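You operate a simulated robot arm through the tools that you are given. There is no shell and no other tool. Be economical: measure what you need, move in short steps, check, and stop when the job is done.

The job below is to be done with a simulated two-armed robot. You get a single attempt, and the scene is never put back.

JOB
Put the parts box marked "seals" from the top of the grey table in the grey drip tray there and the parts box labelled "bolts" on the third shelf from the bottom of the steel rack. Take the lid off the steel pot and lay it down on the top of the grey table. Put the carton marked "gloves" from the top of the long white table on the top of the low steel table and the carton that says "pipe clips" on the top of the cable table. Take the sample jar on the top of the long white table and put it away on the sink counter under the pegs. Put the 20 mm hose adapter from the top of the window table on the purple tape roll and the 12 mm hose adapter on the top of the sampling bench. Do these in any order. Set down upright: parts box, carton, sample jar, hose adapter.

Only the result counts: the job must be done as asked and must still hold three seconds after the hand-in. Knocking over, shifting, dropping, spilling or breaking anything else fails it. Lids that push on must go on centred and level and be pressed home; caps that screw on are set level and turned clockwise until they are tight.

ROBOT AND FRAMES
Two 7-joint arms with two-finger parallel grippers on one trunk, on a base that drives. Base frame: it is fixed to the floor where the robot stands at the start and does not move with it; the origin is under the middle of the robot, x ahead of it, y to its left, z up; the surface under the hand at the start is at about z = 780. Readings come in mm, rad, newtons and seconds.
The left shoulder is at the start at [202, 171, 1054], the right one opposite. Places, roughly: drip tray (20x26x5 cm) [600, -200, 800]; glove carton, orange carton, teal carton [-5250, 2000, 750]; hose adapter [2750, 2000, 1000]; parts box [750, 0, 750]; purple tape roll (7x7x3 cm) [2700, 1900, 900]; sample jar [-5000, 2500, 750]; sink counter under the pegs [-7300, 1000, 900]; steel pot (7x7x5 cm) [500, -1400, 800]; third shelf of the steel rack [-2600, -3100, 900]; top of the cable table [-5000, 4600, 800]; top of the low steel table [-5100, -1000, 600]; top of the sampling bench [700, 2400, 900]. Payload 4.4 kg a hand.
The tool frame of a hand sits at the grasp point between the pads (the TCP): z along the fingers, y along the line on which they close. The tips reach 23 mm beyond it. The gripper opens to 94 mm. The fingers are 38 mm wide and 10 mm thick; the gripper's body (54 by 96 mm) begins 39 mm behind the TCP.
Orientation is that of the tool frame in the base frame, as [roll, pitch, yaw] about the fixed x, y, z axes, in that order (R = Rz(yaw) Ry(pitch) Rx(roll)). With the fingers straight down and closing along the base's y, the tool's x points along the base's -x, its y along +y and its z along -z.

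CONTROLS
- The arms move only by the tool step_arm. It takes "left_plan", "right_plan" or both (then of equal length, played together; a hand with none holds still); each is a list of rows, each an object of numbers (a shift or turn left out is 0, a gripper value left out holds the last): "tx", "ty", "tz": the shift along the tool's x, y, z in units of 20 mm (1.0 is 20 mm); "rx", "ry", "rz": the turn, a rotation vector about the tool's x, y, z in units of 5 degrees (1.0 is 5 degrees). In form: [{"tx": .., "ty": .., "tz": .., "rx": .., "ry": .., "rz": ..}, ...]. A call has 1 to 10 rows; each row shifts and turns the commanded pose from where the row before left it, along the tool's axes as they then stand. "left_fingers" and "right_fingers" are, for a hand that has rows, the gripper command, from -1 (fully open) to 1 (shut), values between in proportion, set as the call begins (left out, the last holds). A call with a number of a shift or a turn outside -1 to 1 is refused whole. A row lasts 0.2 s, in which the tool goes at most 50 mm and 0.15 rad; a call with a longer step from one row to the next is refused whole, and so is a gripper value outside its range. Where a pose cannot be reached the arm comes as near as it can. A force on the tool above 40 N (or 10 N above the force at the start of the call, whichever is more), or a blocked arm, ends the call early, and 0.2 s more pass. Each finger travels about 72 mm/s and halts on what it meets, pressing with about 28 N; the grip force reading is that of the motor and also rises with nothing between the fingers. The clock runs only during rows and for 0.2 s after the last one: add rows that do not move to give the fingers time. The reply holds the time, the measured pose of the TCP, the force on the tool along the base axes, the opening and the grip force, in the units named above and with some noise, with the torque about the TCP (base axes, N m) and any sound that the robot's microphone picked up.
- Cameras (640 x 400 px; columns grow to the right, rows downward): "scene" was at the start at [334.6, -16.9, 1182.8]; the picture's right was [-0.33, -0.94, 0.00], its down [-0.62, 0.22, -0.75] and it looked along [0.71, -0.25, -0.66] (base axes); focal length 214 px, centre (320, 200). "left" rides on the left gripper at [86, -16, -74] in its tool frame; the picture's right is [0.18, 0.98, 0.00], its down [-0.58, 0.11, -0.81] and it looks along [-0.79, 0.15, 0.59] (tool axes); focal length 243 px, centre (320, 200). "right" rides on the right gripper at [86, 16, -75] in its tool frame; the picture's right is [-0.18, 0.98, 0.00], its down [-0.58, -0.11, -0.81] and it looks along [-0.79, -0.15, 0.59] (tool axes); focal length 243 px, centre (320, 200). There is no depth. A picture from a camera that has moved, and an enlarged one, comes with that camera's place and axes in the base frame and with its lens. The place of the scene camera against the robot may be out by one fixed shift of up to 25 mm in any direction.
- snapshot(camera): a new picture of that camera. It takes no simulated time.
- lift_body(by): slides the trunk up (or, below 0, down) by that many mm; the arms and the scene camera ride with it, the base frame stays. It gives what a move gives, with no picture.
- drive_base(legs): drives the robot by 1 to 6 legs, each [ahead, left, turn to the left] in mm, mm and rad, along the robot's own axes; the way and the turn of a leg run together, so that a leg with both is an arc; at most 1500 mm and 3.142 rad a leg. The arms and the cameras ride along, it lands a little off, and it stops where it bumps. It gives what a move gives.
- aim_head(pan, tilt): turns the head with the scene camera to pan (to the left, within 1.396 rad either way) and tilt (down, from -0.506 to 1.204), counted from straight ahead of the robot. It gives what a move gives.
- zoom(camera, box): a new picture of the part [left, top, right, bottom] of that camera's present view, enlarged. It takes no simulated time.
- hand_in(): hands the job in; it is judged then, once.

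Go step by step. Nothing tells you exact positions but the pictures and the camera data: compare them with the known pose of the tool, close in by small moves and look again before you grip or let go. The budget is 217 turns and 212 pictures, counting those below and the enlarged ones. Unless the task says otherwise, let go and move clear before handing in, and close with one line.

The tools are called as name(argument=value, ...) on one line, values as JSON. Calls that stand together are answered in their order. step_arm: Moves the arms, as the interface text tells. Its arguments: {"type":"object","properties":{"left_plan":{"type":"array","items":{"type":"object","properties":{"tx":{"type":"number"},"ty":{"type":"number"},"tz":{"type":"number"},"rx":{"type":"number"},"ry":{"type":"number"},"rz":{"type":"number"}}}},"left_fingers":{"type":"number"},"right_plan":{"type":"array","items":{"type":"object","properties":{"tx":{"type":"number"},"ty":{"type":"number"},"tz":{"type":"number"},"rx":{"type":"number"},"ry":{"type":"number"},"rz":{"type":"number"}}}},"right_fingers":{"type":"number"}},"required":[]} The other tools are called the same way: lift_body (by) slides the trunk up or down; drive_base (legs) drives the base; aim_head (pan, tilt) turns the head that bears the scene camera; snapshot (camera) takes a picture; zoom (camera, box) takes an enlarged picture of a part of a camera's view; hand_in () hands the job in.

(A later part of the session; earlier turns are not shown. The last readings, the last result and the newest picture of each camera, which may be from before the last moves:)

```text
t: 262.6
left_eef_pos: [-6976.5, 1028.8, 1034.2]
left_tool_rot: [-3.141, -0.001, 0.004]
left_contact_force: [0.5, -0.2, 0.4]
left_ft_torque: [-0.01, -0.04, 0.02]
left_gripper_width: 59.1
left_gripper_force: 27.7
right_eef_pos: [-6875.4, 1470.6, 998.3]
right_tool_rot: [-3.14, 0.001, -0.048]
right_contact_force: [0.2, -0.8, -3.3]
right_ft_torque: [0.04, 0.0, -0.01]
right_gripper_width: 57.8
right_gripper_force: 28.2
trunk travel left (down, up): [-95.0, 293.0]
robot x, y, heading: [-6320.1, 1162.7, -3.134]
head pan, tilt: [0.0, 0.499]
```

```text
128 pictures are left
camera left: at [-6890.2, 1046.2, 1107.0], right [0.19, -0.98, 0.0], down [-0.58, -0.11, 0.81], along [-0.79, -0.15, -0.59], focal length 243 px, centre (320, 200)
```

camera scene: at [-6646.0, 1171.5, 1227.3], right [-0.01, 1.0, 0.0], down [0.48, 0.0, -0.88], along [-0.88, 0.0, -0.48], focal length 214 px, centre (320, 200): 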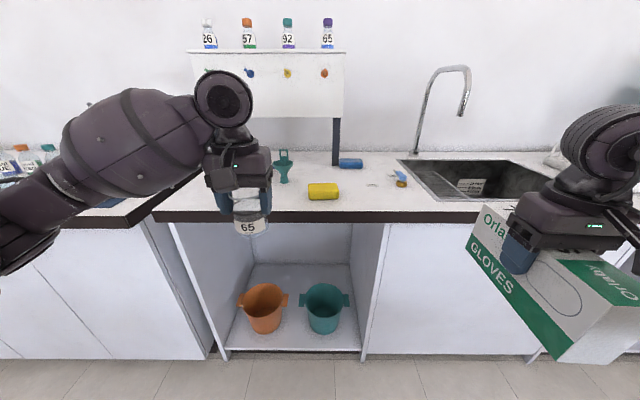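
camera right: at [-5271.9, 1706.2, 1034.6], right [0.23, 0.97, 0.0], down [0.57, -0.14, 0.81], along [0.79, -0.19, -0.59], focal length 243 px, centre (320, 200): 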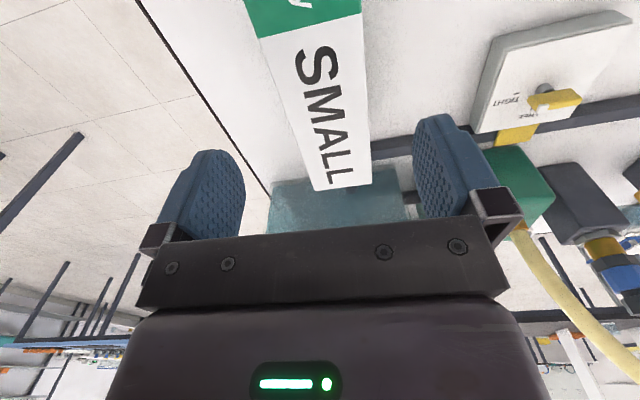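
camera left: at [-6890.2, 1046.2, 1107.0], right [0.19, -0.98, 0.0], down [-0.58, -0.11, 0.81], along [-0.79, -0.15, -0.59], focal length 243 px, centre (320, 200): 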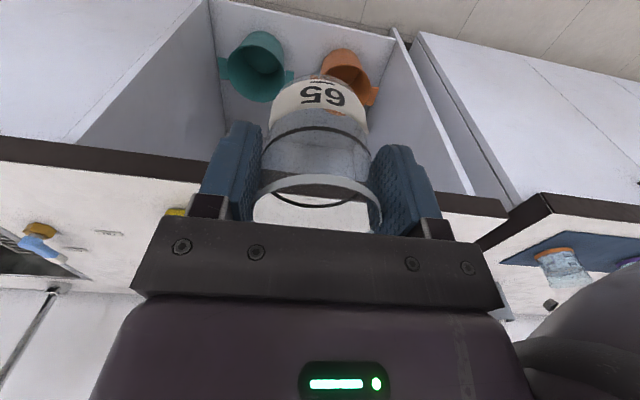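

I'll raise the jar a little, drive 180 mm forward and look at the free spot in front of the funnels.

step_arm(left_plan=[{"tz": -0.8}, {"tz": -0.8}, {}])

drive_base(legs=[[180, 0, 0]])

snapshot(camera="scene")

snapshot(camera="left")

```text
t: 263.4
left_eef_pos: [-6977.7, 1028.4, 1065.6]
left_tool_rot: [-3.141, 0.001, 0.006]
left_contact_force: [-0.1, -0.5, -1.0]
left_ft_torque: [-0.01, 0.0, 0.01]
left_gripper_width: 59.1
left_gripper_force: 27.6
right_eef_pos: [-6875.7, 1471.2, 1000.2]
right_tool_rot: [3.141, 0.001, -0.047]
right_contact_force: [-0.4, -0.2, -2.9]
right_ft_torque: [0.03, -0.01, -0.01]
right_gripper_width: 58.0
right_gripper_force: 28.1
trunk travel left (down, up): [-95.0, 293.0]
robot x, y, heading: [-6322.2, 1164.4, -3.137]
head pan, tilt: [0.0, 0.499]
```

```text
t: 264.9
left_eef_pos: [-7156.4, 1026.9, 1064.3]
left_tool_rot: [3.14, 0.002, 0.004]
left_contact_force: [-0.2, -0.4, -0.7]
left_ft_torque: [0.03, -0.06, -0.01]
left_gripper_width: 59.0
left_gripper_force: 28.4
right_eef_pos: [-7054.5, 1468.4, 1000.2]
right_tool_rot: [-3.141, 0.002, -0.046]
right_contact_force: [-0.3, 0.0, -3.3]
right_ft_torque: [0.01, -0.02, 0.0]
right_gripper_width: 58.2
right_gripper_force: 28.1
trunk travel left (down, up): [-95.0, 293.0]
robot x, y, heading: [-6500.6, 1160.8, -3.136]
head pan, tilt: [0.0, 0.499]
```

```text
127 pictures are left
camera scene: at [-6826.5, 1170.1, 1227.2], right [-0.01, 1.0, 0.0], down [0.48, 0.0, -0.88], along [-0.88, -0.01, -0.48], focal length 214 px, centre (320, 200)
```

scene: 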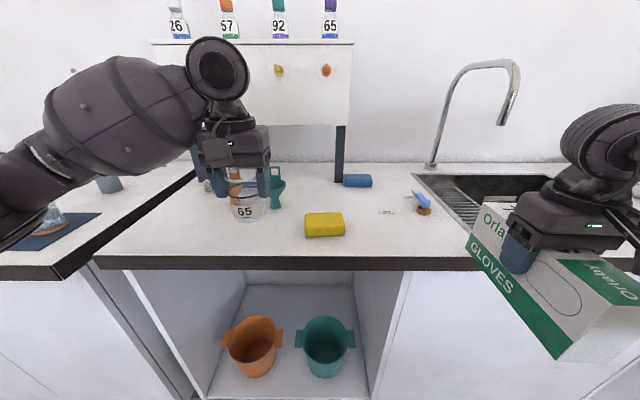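

```text
126 pictures are left
camera left: at [-7070.3, 1044.5, 1139.7], right [0.19, -0.98, 0.0], down [-0.58, -0.11, 0.81], along [-0.79, -0.15, -0.59], focal length 243 px, centre (320, 200)
```

left: 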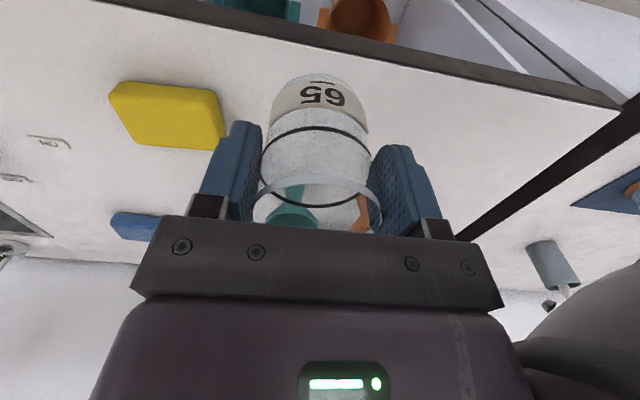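

Counter top is about z 922 with its edge at x ≈ -7140. I'll set the jar at about [-7222, 1000], clear of the sponge and funnels.

step_arm(left_plan=[{"tx": -0.82, "ty": 0.34}, {"tx": -0.82, "ty": 0.34}, {"tx": -0.82, "ty": 0.34}, {"tx": -0.82, "ty": 0.34}, {"tz": 0.8}, {"tz": 0.8}, {"tz": 0.8}, {"tz": 0.6}, {"tz": 0.2}])

step_arm(left_plan=[{"tz": 0.1}, {"tz": 0.1}, {"tz": 0.1}, {"tz": 0.1}])

snapshot(camera="scene")

snapshot(camera="left")

```text
t: 266.9
left_eef_pos: [-7222.4, 1000.8, 1002.2]
left_tool_rot: [-3.14, 0.002, 0.006]
left_contact_force: [-0.2, -0.5, -0.7]
left_ft_torque: [0.0, 0.01, 0.01]
left_gripper_width: 59.2
left_gripper_force: 28.1
right_eef_pos: [-7056.0, 1469.0, 999.8]
right_tool_rot: [-3.142, 0.003, -0.047]
right_contact_force: [0.0, -0.1, -4.1]
right_ft_torque: [-0.02, 0.0, -0.02]
right_gripper_width: 57.9
right_gripper_force: 28.2
trunk travel left (down, up): [-95.0, 293.0]
robot x, y, heading: [-6501.4, 1162.5, -3.133]
head pan, tilt: [0.0, 0.499]
```

```text
t: 267.9
left_eef_pos: [-7221.8, 999.5, 993.9]
left_tool_rot: [3.141, 0.0, 0.005]
left_contact_force: [-0.1, -0.3, -0.3]
left_ft_torque: [0.05, -0.01, 0.01]
left_gripper_width: 58.8
left_gripper_force: 27.9
right_eef_pos: [-7056.8, 1468.6, 998.8]
right_tool_rot: [3.141, 0.003, -0.048]
right_contact_force: [0.3, -0.2, -3.0]
right_ft_torque: [0.03, 0.0, -0.02]
right_gripper_width: 57.7
right_gripper_force: 28.2
trunk travel left (down, up): [-95.0, 293.0]
robot x, y, heading: [-6504.7, 1160.6, -3.13]
head pan, tilt: [0.0, 0.499]
```

```text
125 pictures are left
camera scene: at [-6826.1, 1170.1, 1227.2], right [-0.01, 1.0, 0.0], down [0.48, 0.0, -0.88], along [-0.88, -0.01, -0.48], focal length 214 px, centre (320, 200)
```

scene: 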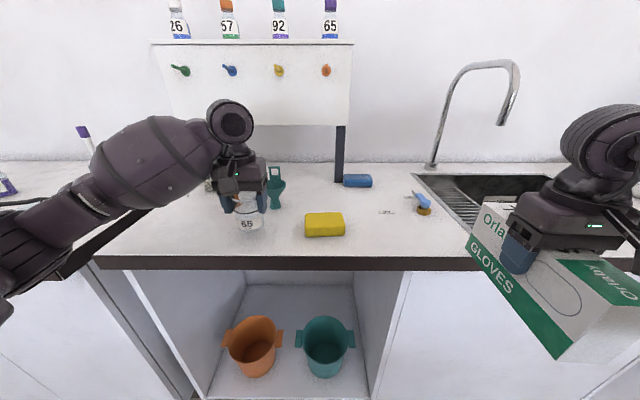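

```text
124 pictures are left
camera left: at [-7135.4, 1016.8, 1068.1], right [0.19, -0.98, 0.0], down [-0.58, -0.11, 0.81], along [-0.79, -0.15, -0.59], focal length 243 px, centre (320, 200)
```

left: 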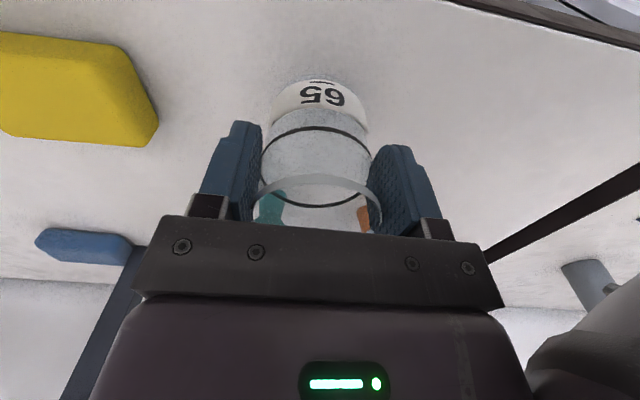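

Still a gap beneath the jar; I'll keep lowering gently.

step_arm(left_plan=[{"tz": 0.1}, {"tz": 0.1}, {"tz": 0.1}, {"tz": 0.1}, {"tz": 0.1}, {"tz": 0.1}])

```text
t: 269.3
left_eef_pos: [-7221.6, 999.7, 982.3]
left_tool_rot: [3.142, 0.0, 0.007]
left_contact_force: [0.3, 0.4, 0.4]
left_ft_torque: [-0.02, -0.02, 0.0]
left_gripper_width: 59.1
left_gripper_force: 27.9
right_eef_pos: [-7054.7, 1467.7, 999.3]
right_tool_rot: [-3.14, 0.005, -0.047]
right_contact_force: [0.2, 1.2, -4.4]
right_ft_torque: [0.0, -0.01, 0.0]
right_gripper_width: 57.9
right_gripper_force: 28.0
trunk travel left (down, up): [-95.0, 293.0]
robot x, y, heading: [-6501.2, 1161.9, -3.134]
head pan, tilt: [0.0, 0.499]
```

step_arm(left_plan=[{"tz": 0.1}, {"tz": 0.1}, {"tz": 0.1}, {"tz": 0.1}, {"tz": 0.1}])

zoom(camera="left", box=[200, 50, 440, 240])

```text
t: 270.5
left_eef_pos: [-7222.2, 998.8, 971.2]
left_tool_rot: [-3.142, -0.001, 0.005]
left_contact_force: [-0.1, -0.9, -0.7]
left_ft_torque: [0.01, -0.04, -0.03]
left_gripper_width: 58.7
left_gripper_force: 28.1
right_eef_pos: [-7055.0, 1468.1, 1000.2]
right_tool_rot: [3.141, 0.002, -0.046]
right_contact_force: [0.8, -0.3, -3.3]
right_ft_torque: [0.01, -0.02, -0.01]
right_gripper_width: 58.2
right_gripper_force: 28.5
trunk travel left (down, up): [-95.0, 293.0]
robot x, y, heading: [-6502.9, 1160.7, -3.136]
head pan, tilt: [0.0, 0.499]
```

```text
2.11 times, centred on (320, 145) of left
camera zoom: at [-7135.3, 1017.1, 1045.9], right [0.19, -0.98, 0.0], down [-0.58, -0.11, 0.81], along [-0.79, -0.15, -0.59], focal length 511 px, centre (320, 316)
```

zoom: 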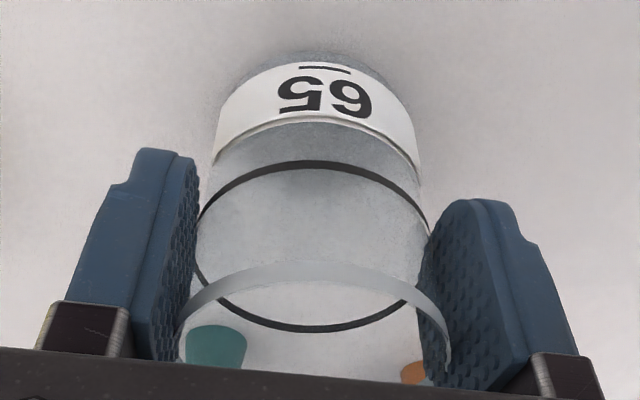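

step_arm(left_plan=[{"tz": 0.1}, {"tz": 0.1}, {"tz": 0.1}, {"tz": 0.1}])

```text
t: 271.5
left_eef_pos: [-7220.7, 998.9, 967.6]
left_tool_rot: [-3.139, 0.006, 0.006]
left_contact_force: [-3.1, -0.8, 14.8]
left_ft_torque: [-0.13, 0.02, -0.02]
left_gripper_width: 58.8
left_gripper_force: 27.6
right_eef_pos: [-7054.6, 1469.4, 1000.7]
right_tool_rot: [-3.141, 0.007, -0.048]
right_contact_force: [0.1, -0.3, -3.8]
right_ft_torque: [0.01, 0.0, -0.03]
right_gripper_width: 58.0
right_gripper_force: 27.6
trunk travel left (down, up): [-95.0, 293.0]
robot x, y, heading: [-6503.9, 1159.2, -3.133]
head pan, tilt: [0.0, 0.499]
```

Contact at TCP z 968. I'll ease off, release and rise straight up.

step_arm(left_plan=[{"tz": -0.15}, {}])

step_arm(left_plan=[{}, {}, {}, {}, {"tz": -0.7}, {"tz": -1}, {"tz": -1}, {"tz": -1}, {"tz": -1}, {"tz": -1}], left_fingers=-1)

snapshot(camera="left")

snapshot(camera="scene")

```text
t: 272.1
left_eef_pos: [-7221.7, 999.8, 967.5]
left_tool_rot: [-3.141, 0.002, 0.004]
left_contact_force: [-2.7, -0.1, 10.3]
left_ft_torque: [-0.06, 0.29, 0.01]
left_gripper_width: 58.9
left_gripper_force: 27.7
right_eef_pos: [-7055.5, 1469.5, 1000.0]
right_tool_rot: [-3.141, 0.003, -0.046]
right_contact_force: [-0.1, -0.3, -2.7]
right_ft_torque: [0.02, -0.02, 0.01]
right_gripper_width: 57.7
right_gripper_force: 28.1
trunk travel left (down, up): [-95.0, 293.0]
robot x, y, heading: [-6503.6, 1162.0, -3.136]
head pan, tilt: [0.0, 0.499]
```

```text
t: 274.3
left_eef_pos: [-7220.4, 999.0, 1082.4]
left_tool_rot: [-3.141, 0.003, 0.005]
left_contact_force: [0.7, 0.1, 1.2]
left_ft_torque: [0.0, 0.04, 0.02]
left_gripper_width: 94.2
left_gripper_force: 0.1
right_eef_pos: [-7054.7, 1468.0, 999.8]
right_tool_rot: [-3.14, 0.002, -0.047]
right_contact_force: [0.7, 0.3, -4.5]
right_ft_torque: [-0.01, 0.01, -0.02]
right_gripper_width: 58.0
right_gripper_force: 28.2
trunk travel left (down, up): [-95.0, 293.0]
robot x, y, heading: [-6501.8, 1163.1, -3.134]
head pan, tilt: [0.0, 0.499]
```

```text
122 pictures are left
camera left: at [-7134.7, 1016.9, 1155.5], right [0.19, -0.98, 0.0], down [-0.58, -0.11, 0.81], along [-0.79, -0.15, -0.59], focal length 243 px, centre (320, 200)
```

left: 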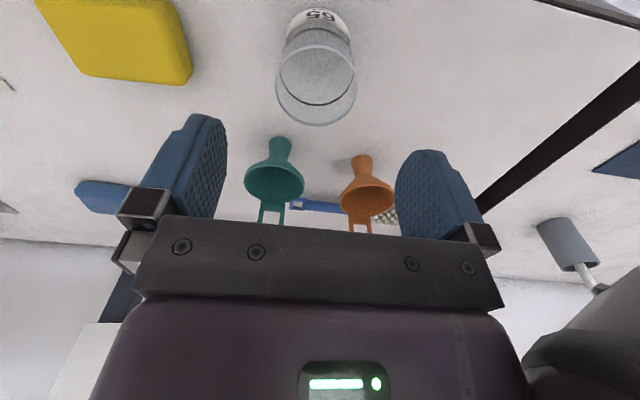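

```text
121 pictures are left
camera scene: at [-6825.5, 1170.2, 1227.5], right [-0.01, 1.0, 0.0], down [0.48, 0.0, -0.88], along [-0.88, -0.01, -0.48], focal length 214 px, centre (320, 200)
```

scene: 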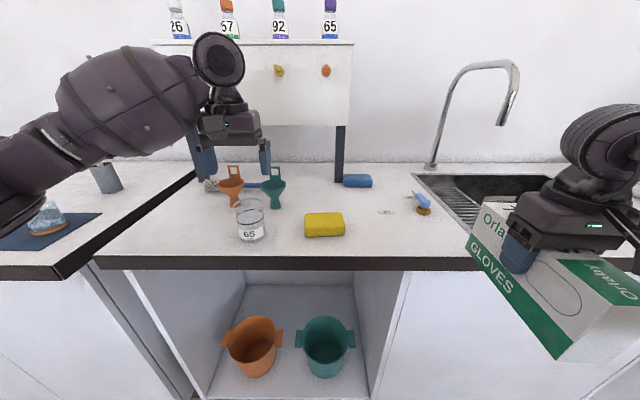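

The jar stands fine, but I'd like it about 40 mm deeper under the panel. I'll regrip it, lift it slightly, move it in and set it down.

step_arm(left_plan=[{"tz": 1}, {"tz": 1}, {"tz": 1}, {"tz": 1}, {"tz": 1}, {"tz": 0.6}, {}])

step_arm(left_plan=[{}, {}, {}, {}, {"tz": -0.5}, {"tx": -0.7}, {"tx": -0.7}, {"tx": -0.7}, {"tz": 0.3}, {}], left_fingers=1)

step_arm(left_plan=[{"tz": 0.1}, {"tz": 0.1}, {}])

```text
t: 275.9
left_eef_pos: [-7221.7, 999.7, 968.3]
left_tool_rot: [-3.14, 0.001, 0.006]
left_contact_force: [-0.6, 0.2, -0.8]
left_ft_torque: [-0.02, 0.01, 0.01]
left_gripper_width: 93.8
left_gripper_force: 0.1
right_eef_pos: [-7056.1, 1469.0, 999.6]
right_tool_rot: [3.142, 0.004, -0.046]
right_contact_force: [-0.5, 1.0, -3.2]
right_ft_torque: [0.03, -0.03, -0.01]
right_gripper_width: 57.9
right_gripper_force: 28.6
trunk travel left (down, up): [-95.0, 293.0]
robot x, y, heading: [-6504.2, 1155.9, -3.13]
head pan, tilt: [0.0, 0.499]
```

```text
t: 278.1
left_eef_pos: [-7263.6, 999.5, 972.4]
left_tool_rot: [3.141, 0.002, 0.006]
left_contact_force: [0.3, 0.1, -1.1]
left_ft_torque: [0.03, -0.03, -0.01]
left_gripper_width: 59.0
left_gripper_force: 28.3
right_eef_pos: [-7055.4, 1468.1, 1000.2]
right_tool_rot: [3.141, 0.002, -0.047]
right_contact_force: [0.5, 0.5, -3.7]
right_ft_torque: [-0.01, -0.01, 0.03]
right_gripper_width: 58.0
right_gripper_force: 27.7
trunk travel left (down, up): [-95.0, 293.0]
robot x, y, heading: [-6501.4, 1163.4, -3.131]
head pan, tilt: [0.0, 0.499]
```

```text
t: 278.9
left_eef_pos: [-7264.3, 999.4, 968.3]
left_tool_rot: [3.141, 0.001, 0.005]
left_contact_force: [0.4, -0.2, 0.7]
left_ft_torque: [0.0, 0.01, 0.0]
left_gripper_width: 59.1
left_gripper_force: 28.1
right_eef_pos: [-7055.0, 1469.2, 997.8]
right_tool_rot: [3.141, 0.002, -0.049]
right_contact_force: [-0.3, 0.7, -3.7]
right_ft_torque: [0.0, 0.0, 0.0]
right_gripper_width: 57.8
right_gripper_force: 27.6
trunk travel left (down, up): [-95.0, 293.0]
robot x, y, heading: [-6505.3, 1162.3, -3.139]
head pan, tilt: [0.0, 0.499]
```

step_arm(left_plan=[{}, {}, {}, {}, {"tz": -0.7}, {"tz": -1}, {"tz": -1}, {"tz": -1}, {"tz": -1}, {"tz": -1}], left_fingers=-1)

snapshot(camera="left")

drive_base(legs=[[-250, 0, 0], [0, 1000, 0]])

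aim_head(pan=1.39, tilt=0.4)

snapshot(camera="scene")

```text
t: 281.1
left_eef_pos: [-7263.0, 1001.2, 1083.0]
left_tool_rot: [-3.142, 0.003, 0.007]
left_contact_force: [0.3, -0.4, -0.6]
left_ft_torque: [-0.02, 0.03, 0.05]
left_gripper_width: 94.0
left_gripper_force: 0.0
right_eef_pos: [-7055.2, 1468.0, 999.9]
right_tool_rot: [3.14, 0.001, -0.047]
right_contact_force: [-0.2, 0.0, -2.7]
right_ft_torque: [0.03, 0.01, 0.03]
right_gripper_width: 57.8
right_gripper_force: 28.0
trunk travel left (down, up): [-95.0, 293.0]
robot x, y, heading: [-6501.7, 1162.0, -3.135]
head pan, tilt: [0.0, 0.499]
```

```text
120 pictures are left
camera left: at [-7177.2, 1017.2, 1157.5], right [0.19, -0.98, 0.0], down [-0.58, -0.11, 0.81], along [-0.79, -0.15, -0.59], focal length 243 px, centre (320, 200)
```

left: 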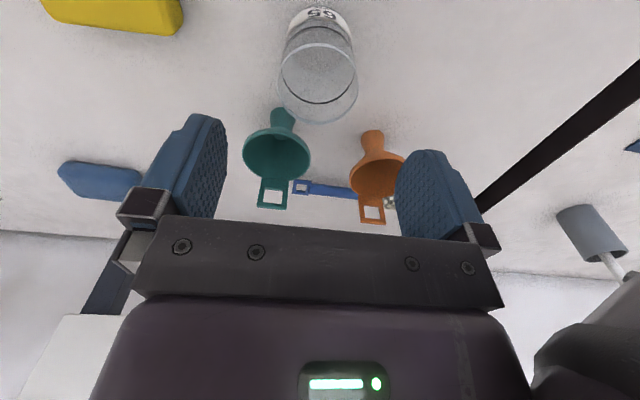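

```text
t: 291.6
left_eef_pos: [-7006.3, 5.1, 1083.4]
left_tool_rot: [-3.141, 0.001, 0.007]
left_contact_force: [-0.3, -0.6, -0.1]
left_ft_torque: [0.0, 0.05, 0.01]
left_gripper_width: 93.9
left_gripper_force: 0.1
right_eef_pos: [-6798.5, 473.9, 999.3]
right_tool_rot: [-3.141, 0.001, -0.046]
right_contact_force: [-0.2, 0.7, -4.2]
right_ft_torque: [-0.03, -0.02, 0.01]
right_gripper_width: 57.8
right_gripper_force: 28.0
trunk travel left (down, up): [-95.0, 293.0]
robot x, y, heading: [-6245.5, 168.2, -3.134]
head pan, tilt: [0.0, 0.499]
```

```text
t: 293.1
left_eef_pos: [-7006.3, 3.6, 1082.7]
left_tool_rot: [3.14, -0.001, 0.006]
left_contact_force: [0.2, -0.8, 0.2]
left_ft_torque: [0.0, -0.01, -0.02]
left_gripper_width: 93.9
left_gripper_force: 0.0
right_eef_pos: [-6797.6, 474.2, 999.9]
right_tool_rot: [3.14, 0.001, -0.044]
right_contact_force: [-0.4, -0.7, -3.5]
right_ft_torque: [0.02, -0.04, -0.03]
right_gripper_width: 58.1
right_gripper_force: 28.3
trunk travel left (down, up): [-95.0, 293.0]
robot x, y, heading: [-6244.2, 165.8, -3.132]
head pan, tilt: [1.389, 0.4]
```

```text
119 pictures are left
camera scene: at [-6493.8, 84.5, 1236.4], right [-0.98, 0.17, 0.0], down [0.07, 0.38, -0.92], along [-0.16, -0.91, -0.39], focal length 214 px, centre (320, 200)
```

scene: 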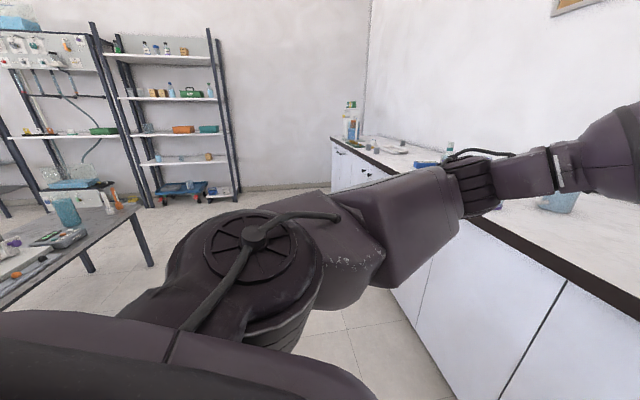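

The jar is well placed. Next I'll go on south and turn to face the low steel table from this side.

drive_base(legs=[[0, 950, 0], [0, 0, -1.57], [0, 0, -1.57]])

aim_head(pan=0.0, tilt=0.5)

snapshot(camera="scene")

```text
t: 309.5
left_eef_pos: [-5473.2, -632.4, 1083.1]
left_tool_rot: [3.141, 0.001, 3.13]
left_contact_force: [-0.4, 0.2, -0.1]
left_ft_torque: [0.02, -0.02, 0.01]
left_gripper_width: 93.8
left_gripper_force: 0.1
right_eef_pos: [-5690.6, -1098.8, 998.9]
right_tool_rot: [3.141, 0.001, 3.08]
right_contact_force: [-0.3, -1.1, -3.6]
right_ft_torque: [0.02, -0.01, 0.0]
right_gripper_width: 57.9
right_gripper_force: 28.0
trunk travel left (down, up): [-95.0, 293.0]
robot x, y, heading: [-6238.1, -779.9, -0.007]
head pan, tilt: [1.389, 0.4]
```

```text
t: 311.0
left_eef_pos: [-5474.2, -632.9, 1082.2]
left_tool_rot: [3.141, 0.0, 3.131]
left_contact_force: [-0.4, -0.7, 0.7]
left_ft_torque: [0.01, 0.01, -0.02]
left_gripper_width: 94.2
left_gripper_force: 0.0
right_eef_pos: [-5691.2, -1098.9, 1000.4]
right_tool_rot: [3.141, 0.002, 3.079]
right_contact_force: [-0.7, 0.2, -4.1]
right_ft_torque: [0.04, -0.03, 0.0]
right_gripper_width: 57.9
right_gripper_force: 27.7
trunk travel left (down, up): [-95.0, 293.0]
robot x, y, heading: [-6239.6, -782.8, -0.013]
head pan, tilt: [0.0, 0.499]
```

```text
118 pictures are left
camera scene: at [-5911.5, -774.8, 1227.3], right [-0.01, -1.0, 0.0], down [-0.48, 0.0, -0.88], along [0.88, -0.01, -0.48], focal length 214 px, centre (320, 200)
```

scene: 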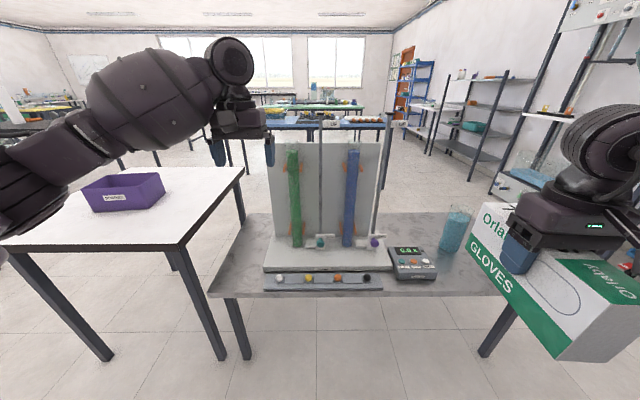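

The table carries a plate with tubes, a device and a beaker; its right end may be free but my carton hides it. I'll slide right and look.

drive_base(legs=[[0, -480, 0.01]])

aim_head(pan=-0.1, tilt=0.7)

snapshot(camera="scene")

snapshot(camera="right")

```text
t: 315.7
left_eef_pos: [-5478.4, -1105.4, 1083.5]
left_tool_rot: [-3.141, 0.0, 3.14]
left_contact_force: [0.0, 0.1, 0.1]
left_ft_torque: [-0.01, -0.04, 0.0]
left_gripper_width: 93.8
left_gripper_force: 0.0
right_eef_pos: [-5690.0, -1573.3, 997.9]
right_tool_rot: [-3.141, 0.002, 3.088]
right_contact_force: [0.3, 0.1, -3.3]
right_ft_torque: [-0.02, 0.02, 0.03]
right_gripper_width: 57.8
right_gripper_force: 27.9
trunk travel left (down, up): [-95.0, 293.0]
robot x, y, heading: [-6245.6, -1261.8, 0.003]
head pan, tilt: [0.0, 0.499]
```

```text
t: 316.4
left_eef_pos: [-5477.4, -1106.1, 1081.7]
left_tool_rot: [3.141, 0.001, 3.14]
left_contact_force: [0.0, -0.4, 0.2]
left_ft_torque: [0.03, 0.01, -0.01]
left_gripper_width: 94.2
left_gripper_force: 0.1
right_eef_pos: [-5689.7, -1573.4, 999.2]
right_tool_rot: [3.141, 0.001, 3.089]
right_contact_force: [-0.6, -0.1, -3.0]
right_ft_torque: [0.03, 0.06, 0.01]
right_gripper_width: 58.2
right_gripper_force: 28.1
trunk travel left (down, up): [-95.0, 293.0]
robot x, y, heading: [-6243.8, -1258.2, -0.0]
head pan, tilt: [-0.099, 0.7]
```

```text
117 pictures are left
camera scene: at [-5920.4, -1259.6, 1209.6], right [-0.1, -0.99, 0.0], down [-0.64, 0.06, -0.77], along [0.76, -0.08, -0.64], focal length 214 px, centre (320, 200)
```

scene: 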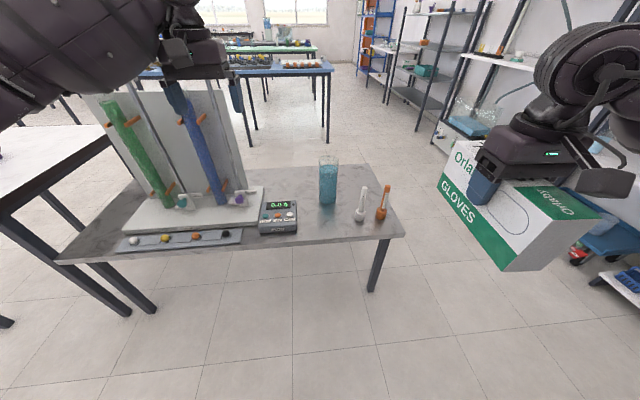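

```text
116 pictures are left
camera right: at [-5776.3, -1552.2, 1073.0], right [0.24, 0.97, 0.0], down [0.57, -0.14, 0.81], along [0.78, -0.19, -0.59], focal length 243 px, centre (320, 200)
```

right: 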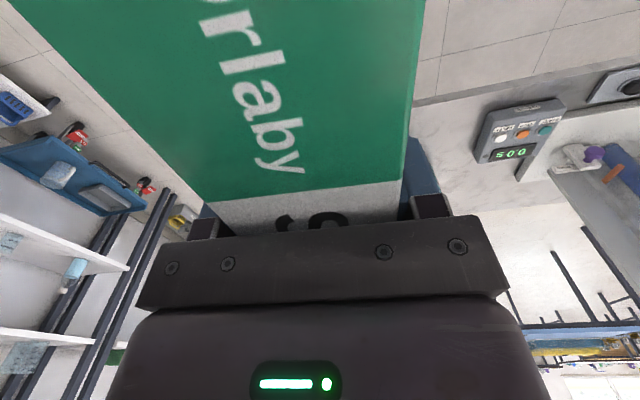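

snapshot(camera="left")

zoom(camera="right", box=[400, 70, 640, 220])

zoom(camera="scene", box=[220, 140, 430, 270])

```text
115 pictures are left
camera left: at [-5564.7, -1120.5, 1156.6], right [-0.18, 0.98, 0.0], down [0.58, 0.11, 0.81], along [0.79, 0.15, -0.59], focal length 243 px, centre (320, 200)
```

left: 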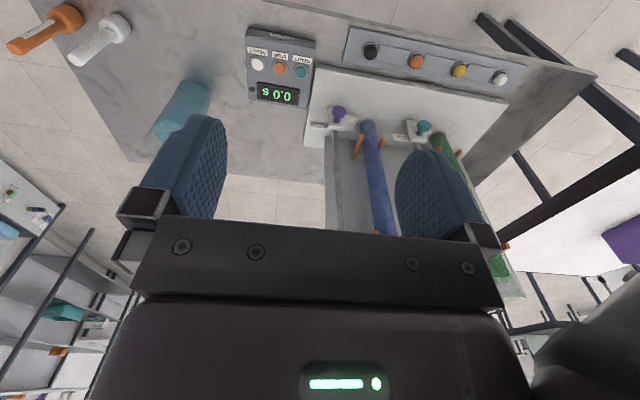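

```text
2.67 times, centred on (520, 145) of right
camera zoom: at [-5776.3, -1552.2, 1073.0], right [0.24, 0.97, 0.0], down [0.57, -0.14, 0.81], along [0.78, -0.19, -0.59], focal length 647 px, centre (-213, 347)
```

zoom: 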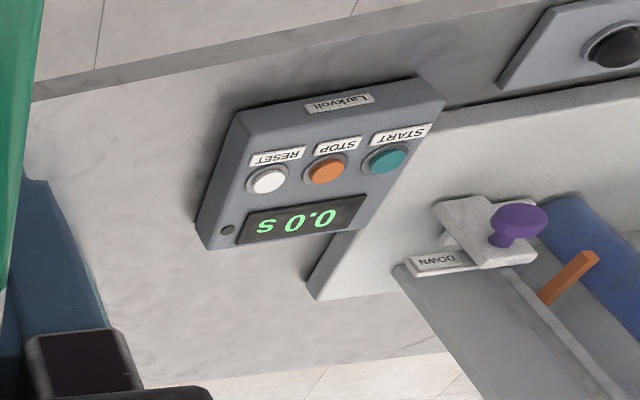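

```text
3.05 times, centred on (325, 205) of scene
camera zoom: at [-5920.4, -1259.6, 1209.6], right [-0.1, -0.99, 0.0], down [-0.64, 0.06, -0.77], along [0.76, -0.08, -0.64], focal length 654 px, centre (305, 185)
```

zoom: 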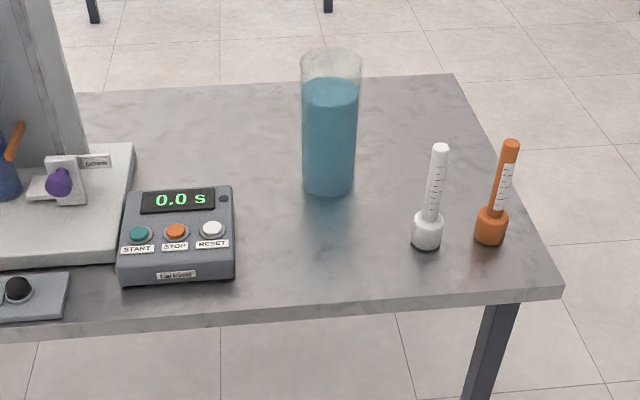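

The table top works out at z ≈ 550, and its rear-right area (around [-5030, -1500]) is free. I'll pull the left hand back, drive in and check.

step_arm(left_plan=[{"tx": 1}, {"tx": 1}, {"tx": 1}, {"tx": 1}, {"tx": 1}, {"tx": 1}, {"tx": 1}, {"tx": 1}, {"tx": 1}, {"tx": 1}], right_plan=[{"ty": 0.5}, {"ty": 0.5}, {"ty": 0.5}, {"ty": 0.5}, {"ty": 0.5}, {"ty": 0.5}, {"ty": 0.5}, {"ty": 0.5}, {"ty": 0.5}, {"ty": 0.5}])

drive_base(legs=[[0, -45, 0], [500, 0, 0]])

snapshot(camera="scene")

```text
t: 318.6
left_eef_pos: [-5677.3, -1103.9, 1081.6]
left_tool_rot: [3.141, 0.001, 3.139]
left_contact_force: [-0.7, 0.7, 0.4]
left_ft_torque: [0.01, -0.03, 0.03]
left_gripper_width: 93.9
left_gripper_force: 0.2
right_eef_pos: [-5684.2, -1473.3, 1000.0]
right_tool_rot: [-3.141, 0.001, 3.086]
right_contact_force: [0.4, -0.1, -3.3]
right_ft_torque: [-0.02, 0.0, 0.02]
right_gripper_width: 58.0
right_gripper_force: 27.9
trunk travel left (down, up): [-95.0, 293.0]
robot x, y, heading: [-6242.8, -1261.4, 0.0]
head pan, tilt: [-0.099, 0.7]
```

```text
t: 322.2
left_eef_pos: [-5183.8, -1154.0, 1091.5]
left_tool_rot: [-3.141, 0.019, 3.138]
left_contact_force: [-0.4, 0.5, 0.0]
left_ft_torque: [0.03, 0.05, 0.0]
left_gripper_width: 93.9
left_gripper_force: 0.0
right_eef_pos: [-5192.4, -1523.0, 1005.4]
right_tool_rot: [3.14, 0.012, 3.084]
right_contact_force: [0.0, -0.7, -4.3]
right_ft_torque: [0.01, 0.02, -0.01]
right_gripper_width: 57.7
right_gripper_force: 27.8
trunk travel left (down, up): [-95.0, 293.0]
robot x, y, heading: [-5743.9, -1307.5, -0.008]
head pan, tilt: [-0.099, 0.7]
```

```text
112 pictures are left
camera scene: at [-5428.9, -1308.3, 1212.8], right [-0.1, -0.99, 0.0], down [-0.64, 0.07, -0.77], along [0.76, -0.08, -0.64], focal length 214 px, centre (320, 200)
```

scene: 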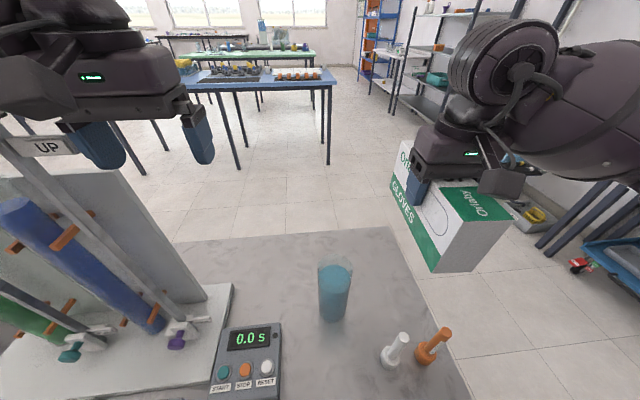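

The rear-right area is free. I'll extend the carton over it at height.

step_arm(right_plan=[{"tx": -1, "ty": 0.2}, {"tx": -1, "ty": 0.2}, {"tx": -1, "ty": 0.2}, {"tx": -1, "ty": 0.2}, {"tx": -1, "ty": 0.2}, {"tx": -1, "ty": 0.2}, {"tx": -1, "ty": 0.2}, {"tx": -1, "ty": 0.2}, {}, {}])

step_arm(right_plan=[{"tz": 1}, {"tz": 1}, {"tz": 1}, {"tz": 1}, {"tz": 1}, {"tz": 1}, {"tz": 1}, {"tz": 1}, {"tz": 1}, {"tz": 1}])

snapshot(camera="scene")

snapshot(camera="right")

```text
t: 324.4
left_eef_pos: [-5183.8, -1154.5, 1090.9]
left_tool_rot: [-3.137, 0.023, 3.139]
left_contact_force: [0.7, 0.2, -0.1]
left_ft_torque: [0.0, 0.02, 0.0]
left_gripper_width: 94.1
left_gripper_force: 0.1
right_eef_pos: [-5030.7, -1500.6, 1004.5]
right_tool_rot: [3.141, 0.008, 3.084]
right_contact_force: [-0.1, -0.4, -3.7]
right_ft_torque: [0.01, 0.04, 0.03]
right_gripper_width: 57.7
right_gripper_force: 27.9
trunk travel left (down, up): [-95.0, 293.0]
robot x, y, heading: [-5745.5, -1309.8, -0.005]
head pan, tilt: [-0.099, 0.7]
```

```text
t: 326.6
left_eef_pos: [-5183.4, -1154.7, 1091.8]
left_tool_rot: [-3.137, 0.024, 3.138]
left_contact_force: [-0.3, -0.2, 0.4]
left_ft_torque: [0.0, 0.01, 0.01]
left_gripper_width: 94.2
left_gripper_force: 0.0
right_eef_pos: [-5029.3, -1499.5, 804.3]
right_tool_rot: [3.14, 0.009, 3.084]
right_contact_force: [0.4, 0.4, -3.3]
right_ft_torque: [0.01, 0.01, 0.01]
right_gripper_width: 57.9
right_gripper_force: 27.6
trunk travel left (down, up): [-95.0, 293.0]
robot x, y, heading: [-5742.9, -1309.4, -0.01]
head pan, tilt: [-0.099, 0.7]
```

```text
111 pictures are left
camera scene: at [-5428.2, -1308.3, 1211.6], right [-0.1, -0.99, 0.0], down [-0.64, 0.07, -0.77], along [0.76, -0.08, -0.64], focal length 214 px, centre (320, 200)
```

scene: 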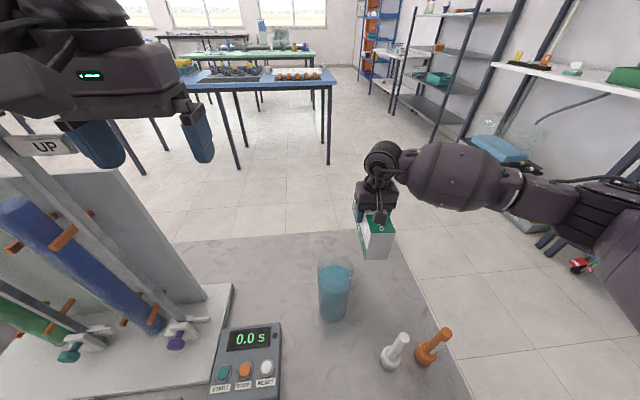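

```text
110 pictures are left
camera right: at [-5115.8, -1478.1, 877.3], right [0.24, 0.97, 0.0], down [0.57, -0.14, 0.81], along [0.79, -0.19, -0.59], focal length 243 px, centre (320, 200)
```

right: 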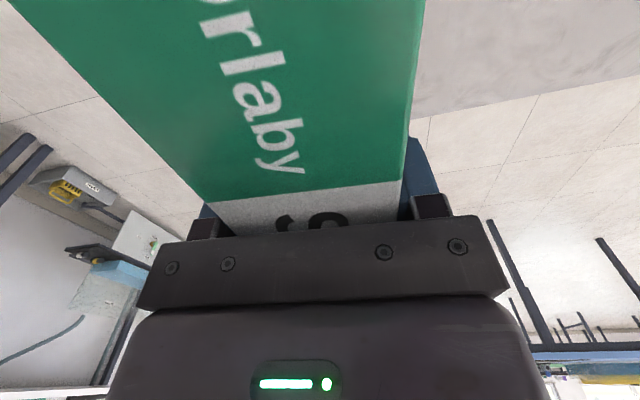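

Good. I'll lower further towards the table.

step_arm(right_plan=[{"tz": 1}, {"tz": 1}, {"tz": 1}, {"tz": 1}, {"tz": 1}, {"tz": 1}, {"tz": 1}, {"tz": 1}, {"tz": 0.2}])

zoom(camera="scene", box=[280, 160, 480, 300])

step_arm(right_plan=[{"tz": 0.15}, {"tz": 0.15}, {"tz": 0.15}, {"tz": 0.15}, {"tz": 0.15}])

```text
t: 328.6
left_eef_pos: [-5184.3, -1154.5, 1091.6]
left_tool_rot: [-3.137, 0.023, 3.137]
left_contact_force: [0.1, 0.2, 0.1]
left_ft_torque: [-0.04, -0.03, -0.01]
left_gripper_width: 94.0
left_gripper_force: 0.0
right_eef_pos: [-5027.7, -1499.7, 640.5]
right_tool_rot: [3.14, 0.009, 3.084]
right_contact_force: [-0.4, -0.7, -2.4]
right_ft_torque: [-0.01, 0.08, 0.0]
right_gripper_width: 58.2
right_gripper_force: 28.0
trunk travel left (down, up): [-95.0, 293.0]
robot x, y, heading: [-5743.4, -1308.4, -0.0]
head pan, tilt: [-0.099, 0.7]
```

```text
2.86 times, centred on (380, 230) of scene
camera zoom: at [-5428.0, -1308.4, 1211.6], right [-0.1, -0.99, 0.0], down [-0.64, 0.07, -0.77], along [0.76, -0.08, -0.64], focal length 613 px, centre (149, 114)
```

zoom: 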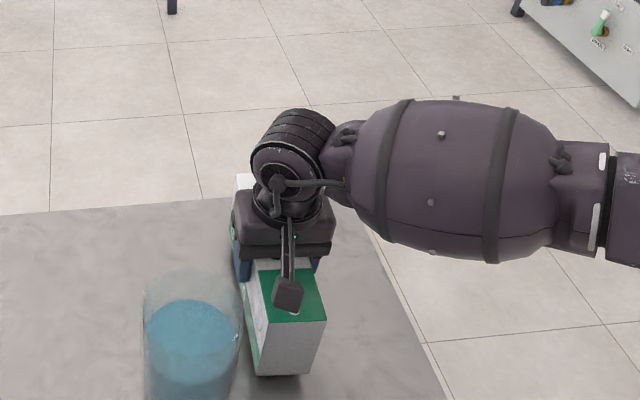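

```text
t: 329.9
left_eef_pos: [-5182.8, -1154.1, 1092.4]
left_tool_rot: [-3.136, 0.023, 3.135]
left_contact_force: [0.0, -0.1, 0.4]
left_ft_torque: [0.02, 0.01, 0.0]
left_gripper_width: 94.0
left_gripper_force: 0.0
right_eef_pos: [-5026.6, -1499.0, 625.3]
right_tool_rot: [3.14, 0.01, 3.084]
right_contact_force: [-1.2, 0.3, -3.5]
right_ft_torque: [-0.04, 0.05, 0.03]
right_gripper_width: 57.9
right_gripper_force: 28.4
trunk travel left (down, up): [-95.0, 293.0]
robot x, y, heading: [-5745.4, -1305.6, -0.003]
head pan, tilt: [-0.099, 0.7]
```

step_arm(right_plan=[{"tz": 0.1, "ry": 0.11}, {"tz": 0.1}, {"tz": 0.1}, {"tz": 0.1}, {"tz": 0.1}, {"tz": 0.1}, {"tz": 0.1}])

```text
t: 331.5
left_eef_pos: [-5183.8, -1154.6, 1092.7]
left_tool_rot: [-3.134, 0.025, 3.137]
left_contact_force: [-0.1, 0.3, -0.2]
left_ft_torque: [0.01, 0.02, 0.06]
left_gripper_width: 93.9
left_gripper_force: 0.1
right_eef_pos: [-5024.9, -1500.4, 615.0]
right_tool_rot: [3.138, 0.004, 3.081]
right_contact_force: [-6.1, -1.9, 29.1]
right_ft_torque: [-1.07, 0.87, -0.14]
right_gripper_width: 57.8
right_gripper_force: 27.9
trunk travel left (down, up): [-95.0, 293.0]
robot x, y, heading: [-5747.4, -1306.7, -0.006]
head pan, tilt: [-0.099, 0.7]
stopped in row 7 (right hand): the force on the tool passed its limit at 42 N (the readings are from after the stop); the commanded pose is now the measured one
```

Contact. I'll ease up a touch, release and lift out.

step_arm(right_plan=[{"tz": -0.1}, {"tz": -0.05}, {}])

step_arm(right_plan=[{}, {}, {}, {}, {"tz": -1}, {"tz": -1}, {"tz": -1}, {"tz": -1}, {"tz": -1}, {"tz": -1}], right_fingers=-1)

step_arm(right_plan=[{"tz": -1}, {"tz": -1}, {"tz": -1}, {"tz": -1}, {"tz": -1}, {"tz": -1}, {"tz": -1}, {"tz": -1}, {"tz": -1}, {"tz": -1}])

snapshot(camera="scene")

snapshot(camera="left")

```text
t: 332.3
left_eef_pos: [-5183.0, -1153.7, 1091.8]
left_tool_rot: [-3.137, 0.024, 3.139]
left_contact_force: [-0.1, -0.3, -0.6]
left_ft_torque: [0.01, 0.01, 0.0]
left_gripper_width: 93.9
left_gripper_force: 0.1
right_eef_pos: [-5026.0, -1498.8, 617.0]
right_tool_rot: [3.138, -0.002, 3.085]
right_contact_force: [1.3, -0.1, 0.4]
right_ft_torque: [-0.1, -0.46, 0.1]
right_gripper_width: 58.1
right_gripper_force: 27.9
trunk travel left (down, up): [-95.0, 293.0]
robot x, y, heading: [-5745.8, -1308.4, -0.006]
head pan, tilt: [-0.099, 0.7]
```

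```text
t: 334.5
left_eef_pos: [-5183.1, -1155.1, 1092.5]
left_tool_rot: [-3.136, 0.022, 3.136]
left_contact_force: [0.4, 0.8, 1.0]
left_ft_torque: [0.01, 0.0, 0.03]
left_gripper_width: 93.7
left_gripper_force: 0.1
right_eef_pos: [-5025.9, -1500.3, 737.7]
right_tool_rot: [3.139, 0.003, 3.082]
right_contact_force: [1.0, -0.7, 0.6]
right_ft_torque: [-0.02, -0.03, -0.02]
right_gripper_width: 94.2
right_gripper_force: 0.1
trunk travel left (down, up): [-95.0, 293.0]
robot x, y, heading: [-5739.5, -1311.2, -0.013]
head pan, tilt: [-0.099, 0.7]
```

```text
t: 336.7
left_eef_pos: [-5182.7, -1154.2, 1092.0]
left_tool_rot: [-3.138, 0.023, 3.136]
left_contact_force: [0.6, 0.0, 0.3]
left_ft_torque: [0.01, -0.02, -0.01]
left_gripper_width: 94.0
left_gripper_force: 0.1
right_eef_pos: [-5026.8, -1499.6, 936.9]
right_tool_rot: [3.139, 0.001, 3.084]
right_contact_force: [0.0, 0.6, 0.3]
right_ft_torque: [0.01, -0.04, 0.03]
right_gripper_width: 93.9
right_gripper_force: 0.1
trunk travel left (down, up): [-95.0, 293.0]
robot x, y, heading: [-5738.1, -1309.0, -0.002]
head pan, tilt: [-0.099, 0.7]
```

```text
108 pictures are left
camera scene: at [-5427.7, -1308.4, 1211.6], right [-0.1, -0.99, 0.0], down [-0.64, 0.07, -0.77], along [0.76, -0.08, -0.64], focal length 214 px, centre (320, 200)
```

scene: 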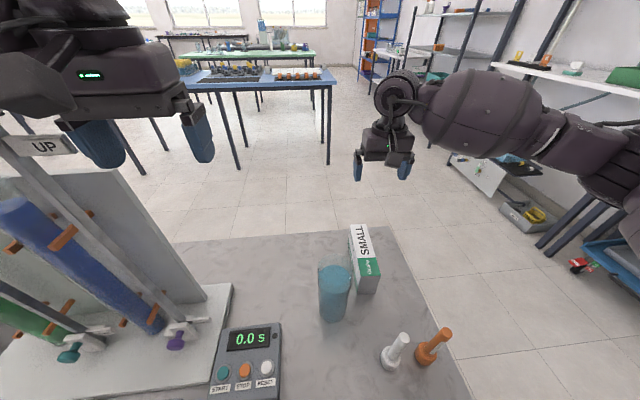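

```text
107 pictures are left
camera left: at [-5271.1, -1169.2, 1164.0], right [-0.18, 0.98, -0.01], down [0.56, 0.11, 0.82], along [0.81, 0.14, -0.57], focal length 243 px, centre (320, 200)
```

left: 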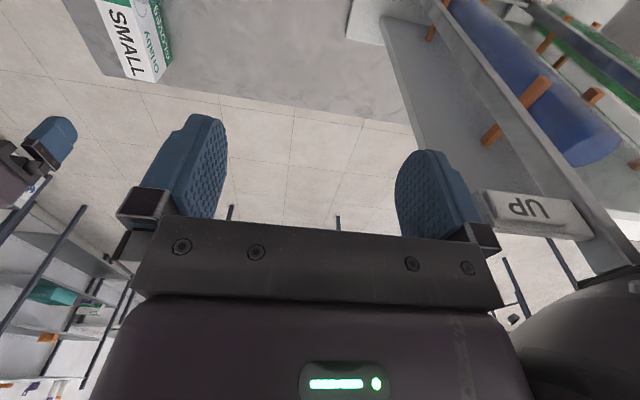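

GLOVES stands safely on the low table. My left arm is close to the tube board's top, so I'll raise the trunk before backing out the way I came, and then check the board.

lift_body(by=60)

drive_base(legs=[[-500, 0, 0]])

aim_head(pan=0.2, tilt=0.5)

snapshot(camera="scene")

```text
t: 337.7
left_eef_pos: [-5176.0, -1154.0, 1143.0]
left_tool_rot: [-3.137, 0.007, 3.139]
left_contact_force: [0.4, -0.1, -0.8]
left_ft_torque: [0.0, 0.06, 0.0]
left_gripper_width: 94.0
left_gripper_force: 0.1
right_eef_pos: [-5021.3, -1500.6, 989.7]
right_tool_rot: [3.141, -0.008, 3.084]
right_contact_force: [0.4, -0.8, -0.7]
right_ft_torque: [-0.01, 0.0, -0.01]
right_gripper_width: 93.8
right_gripper_force: 0.0
trunk travel left (down, up): [-155.0, 233.0]
robot x, y, heading: [-5742.6, -1305.9, -0.008]
head pan, tilt: [-0.099, 0.7]
```

```text
t: 340.7
left_eef_pos: [-5680.5, -1150.6, 1147.6]
left_tool_rot: [-3.136, 0.014, 3.138]
left_contact_force: [-0.1, 0.5, 0.0]
left_ft_torque: [0.02, -0.01, 0.0]
left_gripper_width: 93.9
left_gripper_force: 0.1
right_eef_pos: [-5523.4, -1496.9, 993.3]
right_tool_rot: [3.139, -0.003, 3.084]
right_contact_force: [0.1, 0.6, 0.0]
right_ft_torque: [-0.02, 0.02, -0.02]
right_gripper_width: 93.6
right_gripper_force: 0.1
trunk travel left (down, up): [-155.0, 233.0]
robot x, y, heading: [-6244.7, -1303.7, -0.001]
head pan, tilt: [-0.099, 0.7]
```

```text
t: 341.5
left_eef_pos: [-5680.8, -1149.1, 1145.6]
left_tool_rot: [-3.137, 0.012, 3.139]
left_contact_force: [0.2, -0.3, -0.8]
left_ft_torque: [0.01, 0.01, 0.0]
left_gripper_width: 94.0
left_gripper_force: 0.1
right_eef_pos: [-5524.0, -1496.9, 991.2]
right_tool_rot: [-3.141, -0.004, 3.083]
right_contact_force: [0.3, 0.1, 1.1]
right_ft_torque: [0.01, -0.01, 0.01]
right_gripper_width: 94.0
right_gripper_force: 0.0
trunk travel left (down, up): [-155.0, 233.0]
robot x, y, heading: [-6247.4, -1307.4, -0.007]
head pan, tilt: [0.201, 0.499]
```

```text
106 pictures are left
camera scene: at [-5980.9, -1277.4, 1300.8], right [0.19, -0.98, 0.0], down [-0.47, -0.09, -0.88], along [0.86, 0.17, -0.48], focal length 214 px, centre (320, 200)
```

scene: 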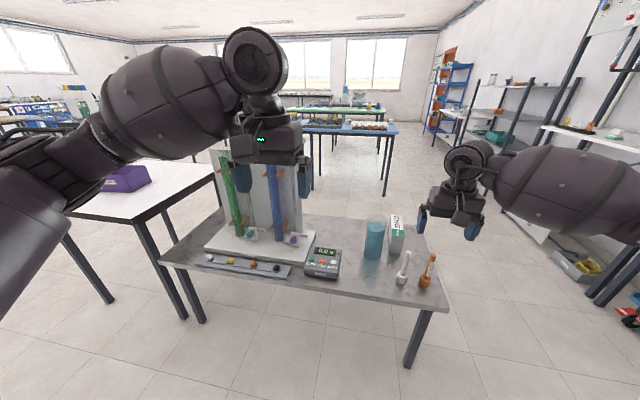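

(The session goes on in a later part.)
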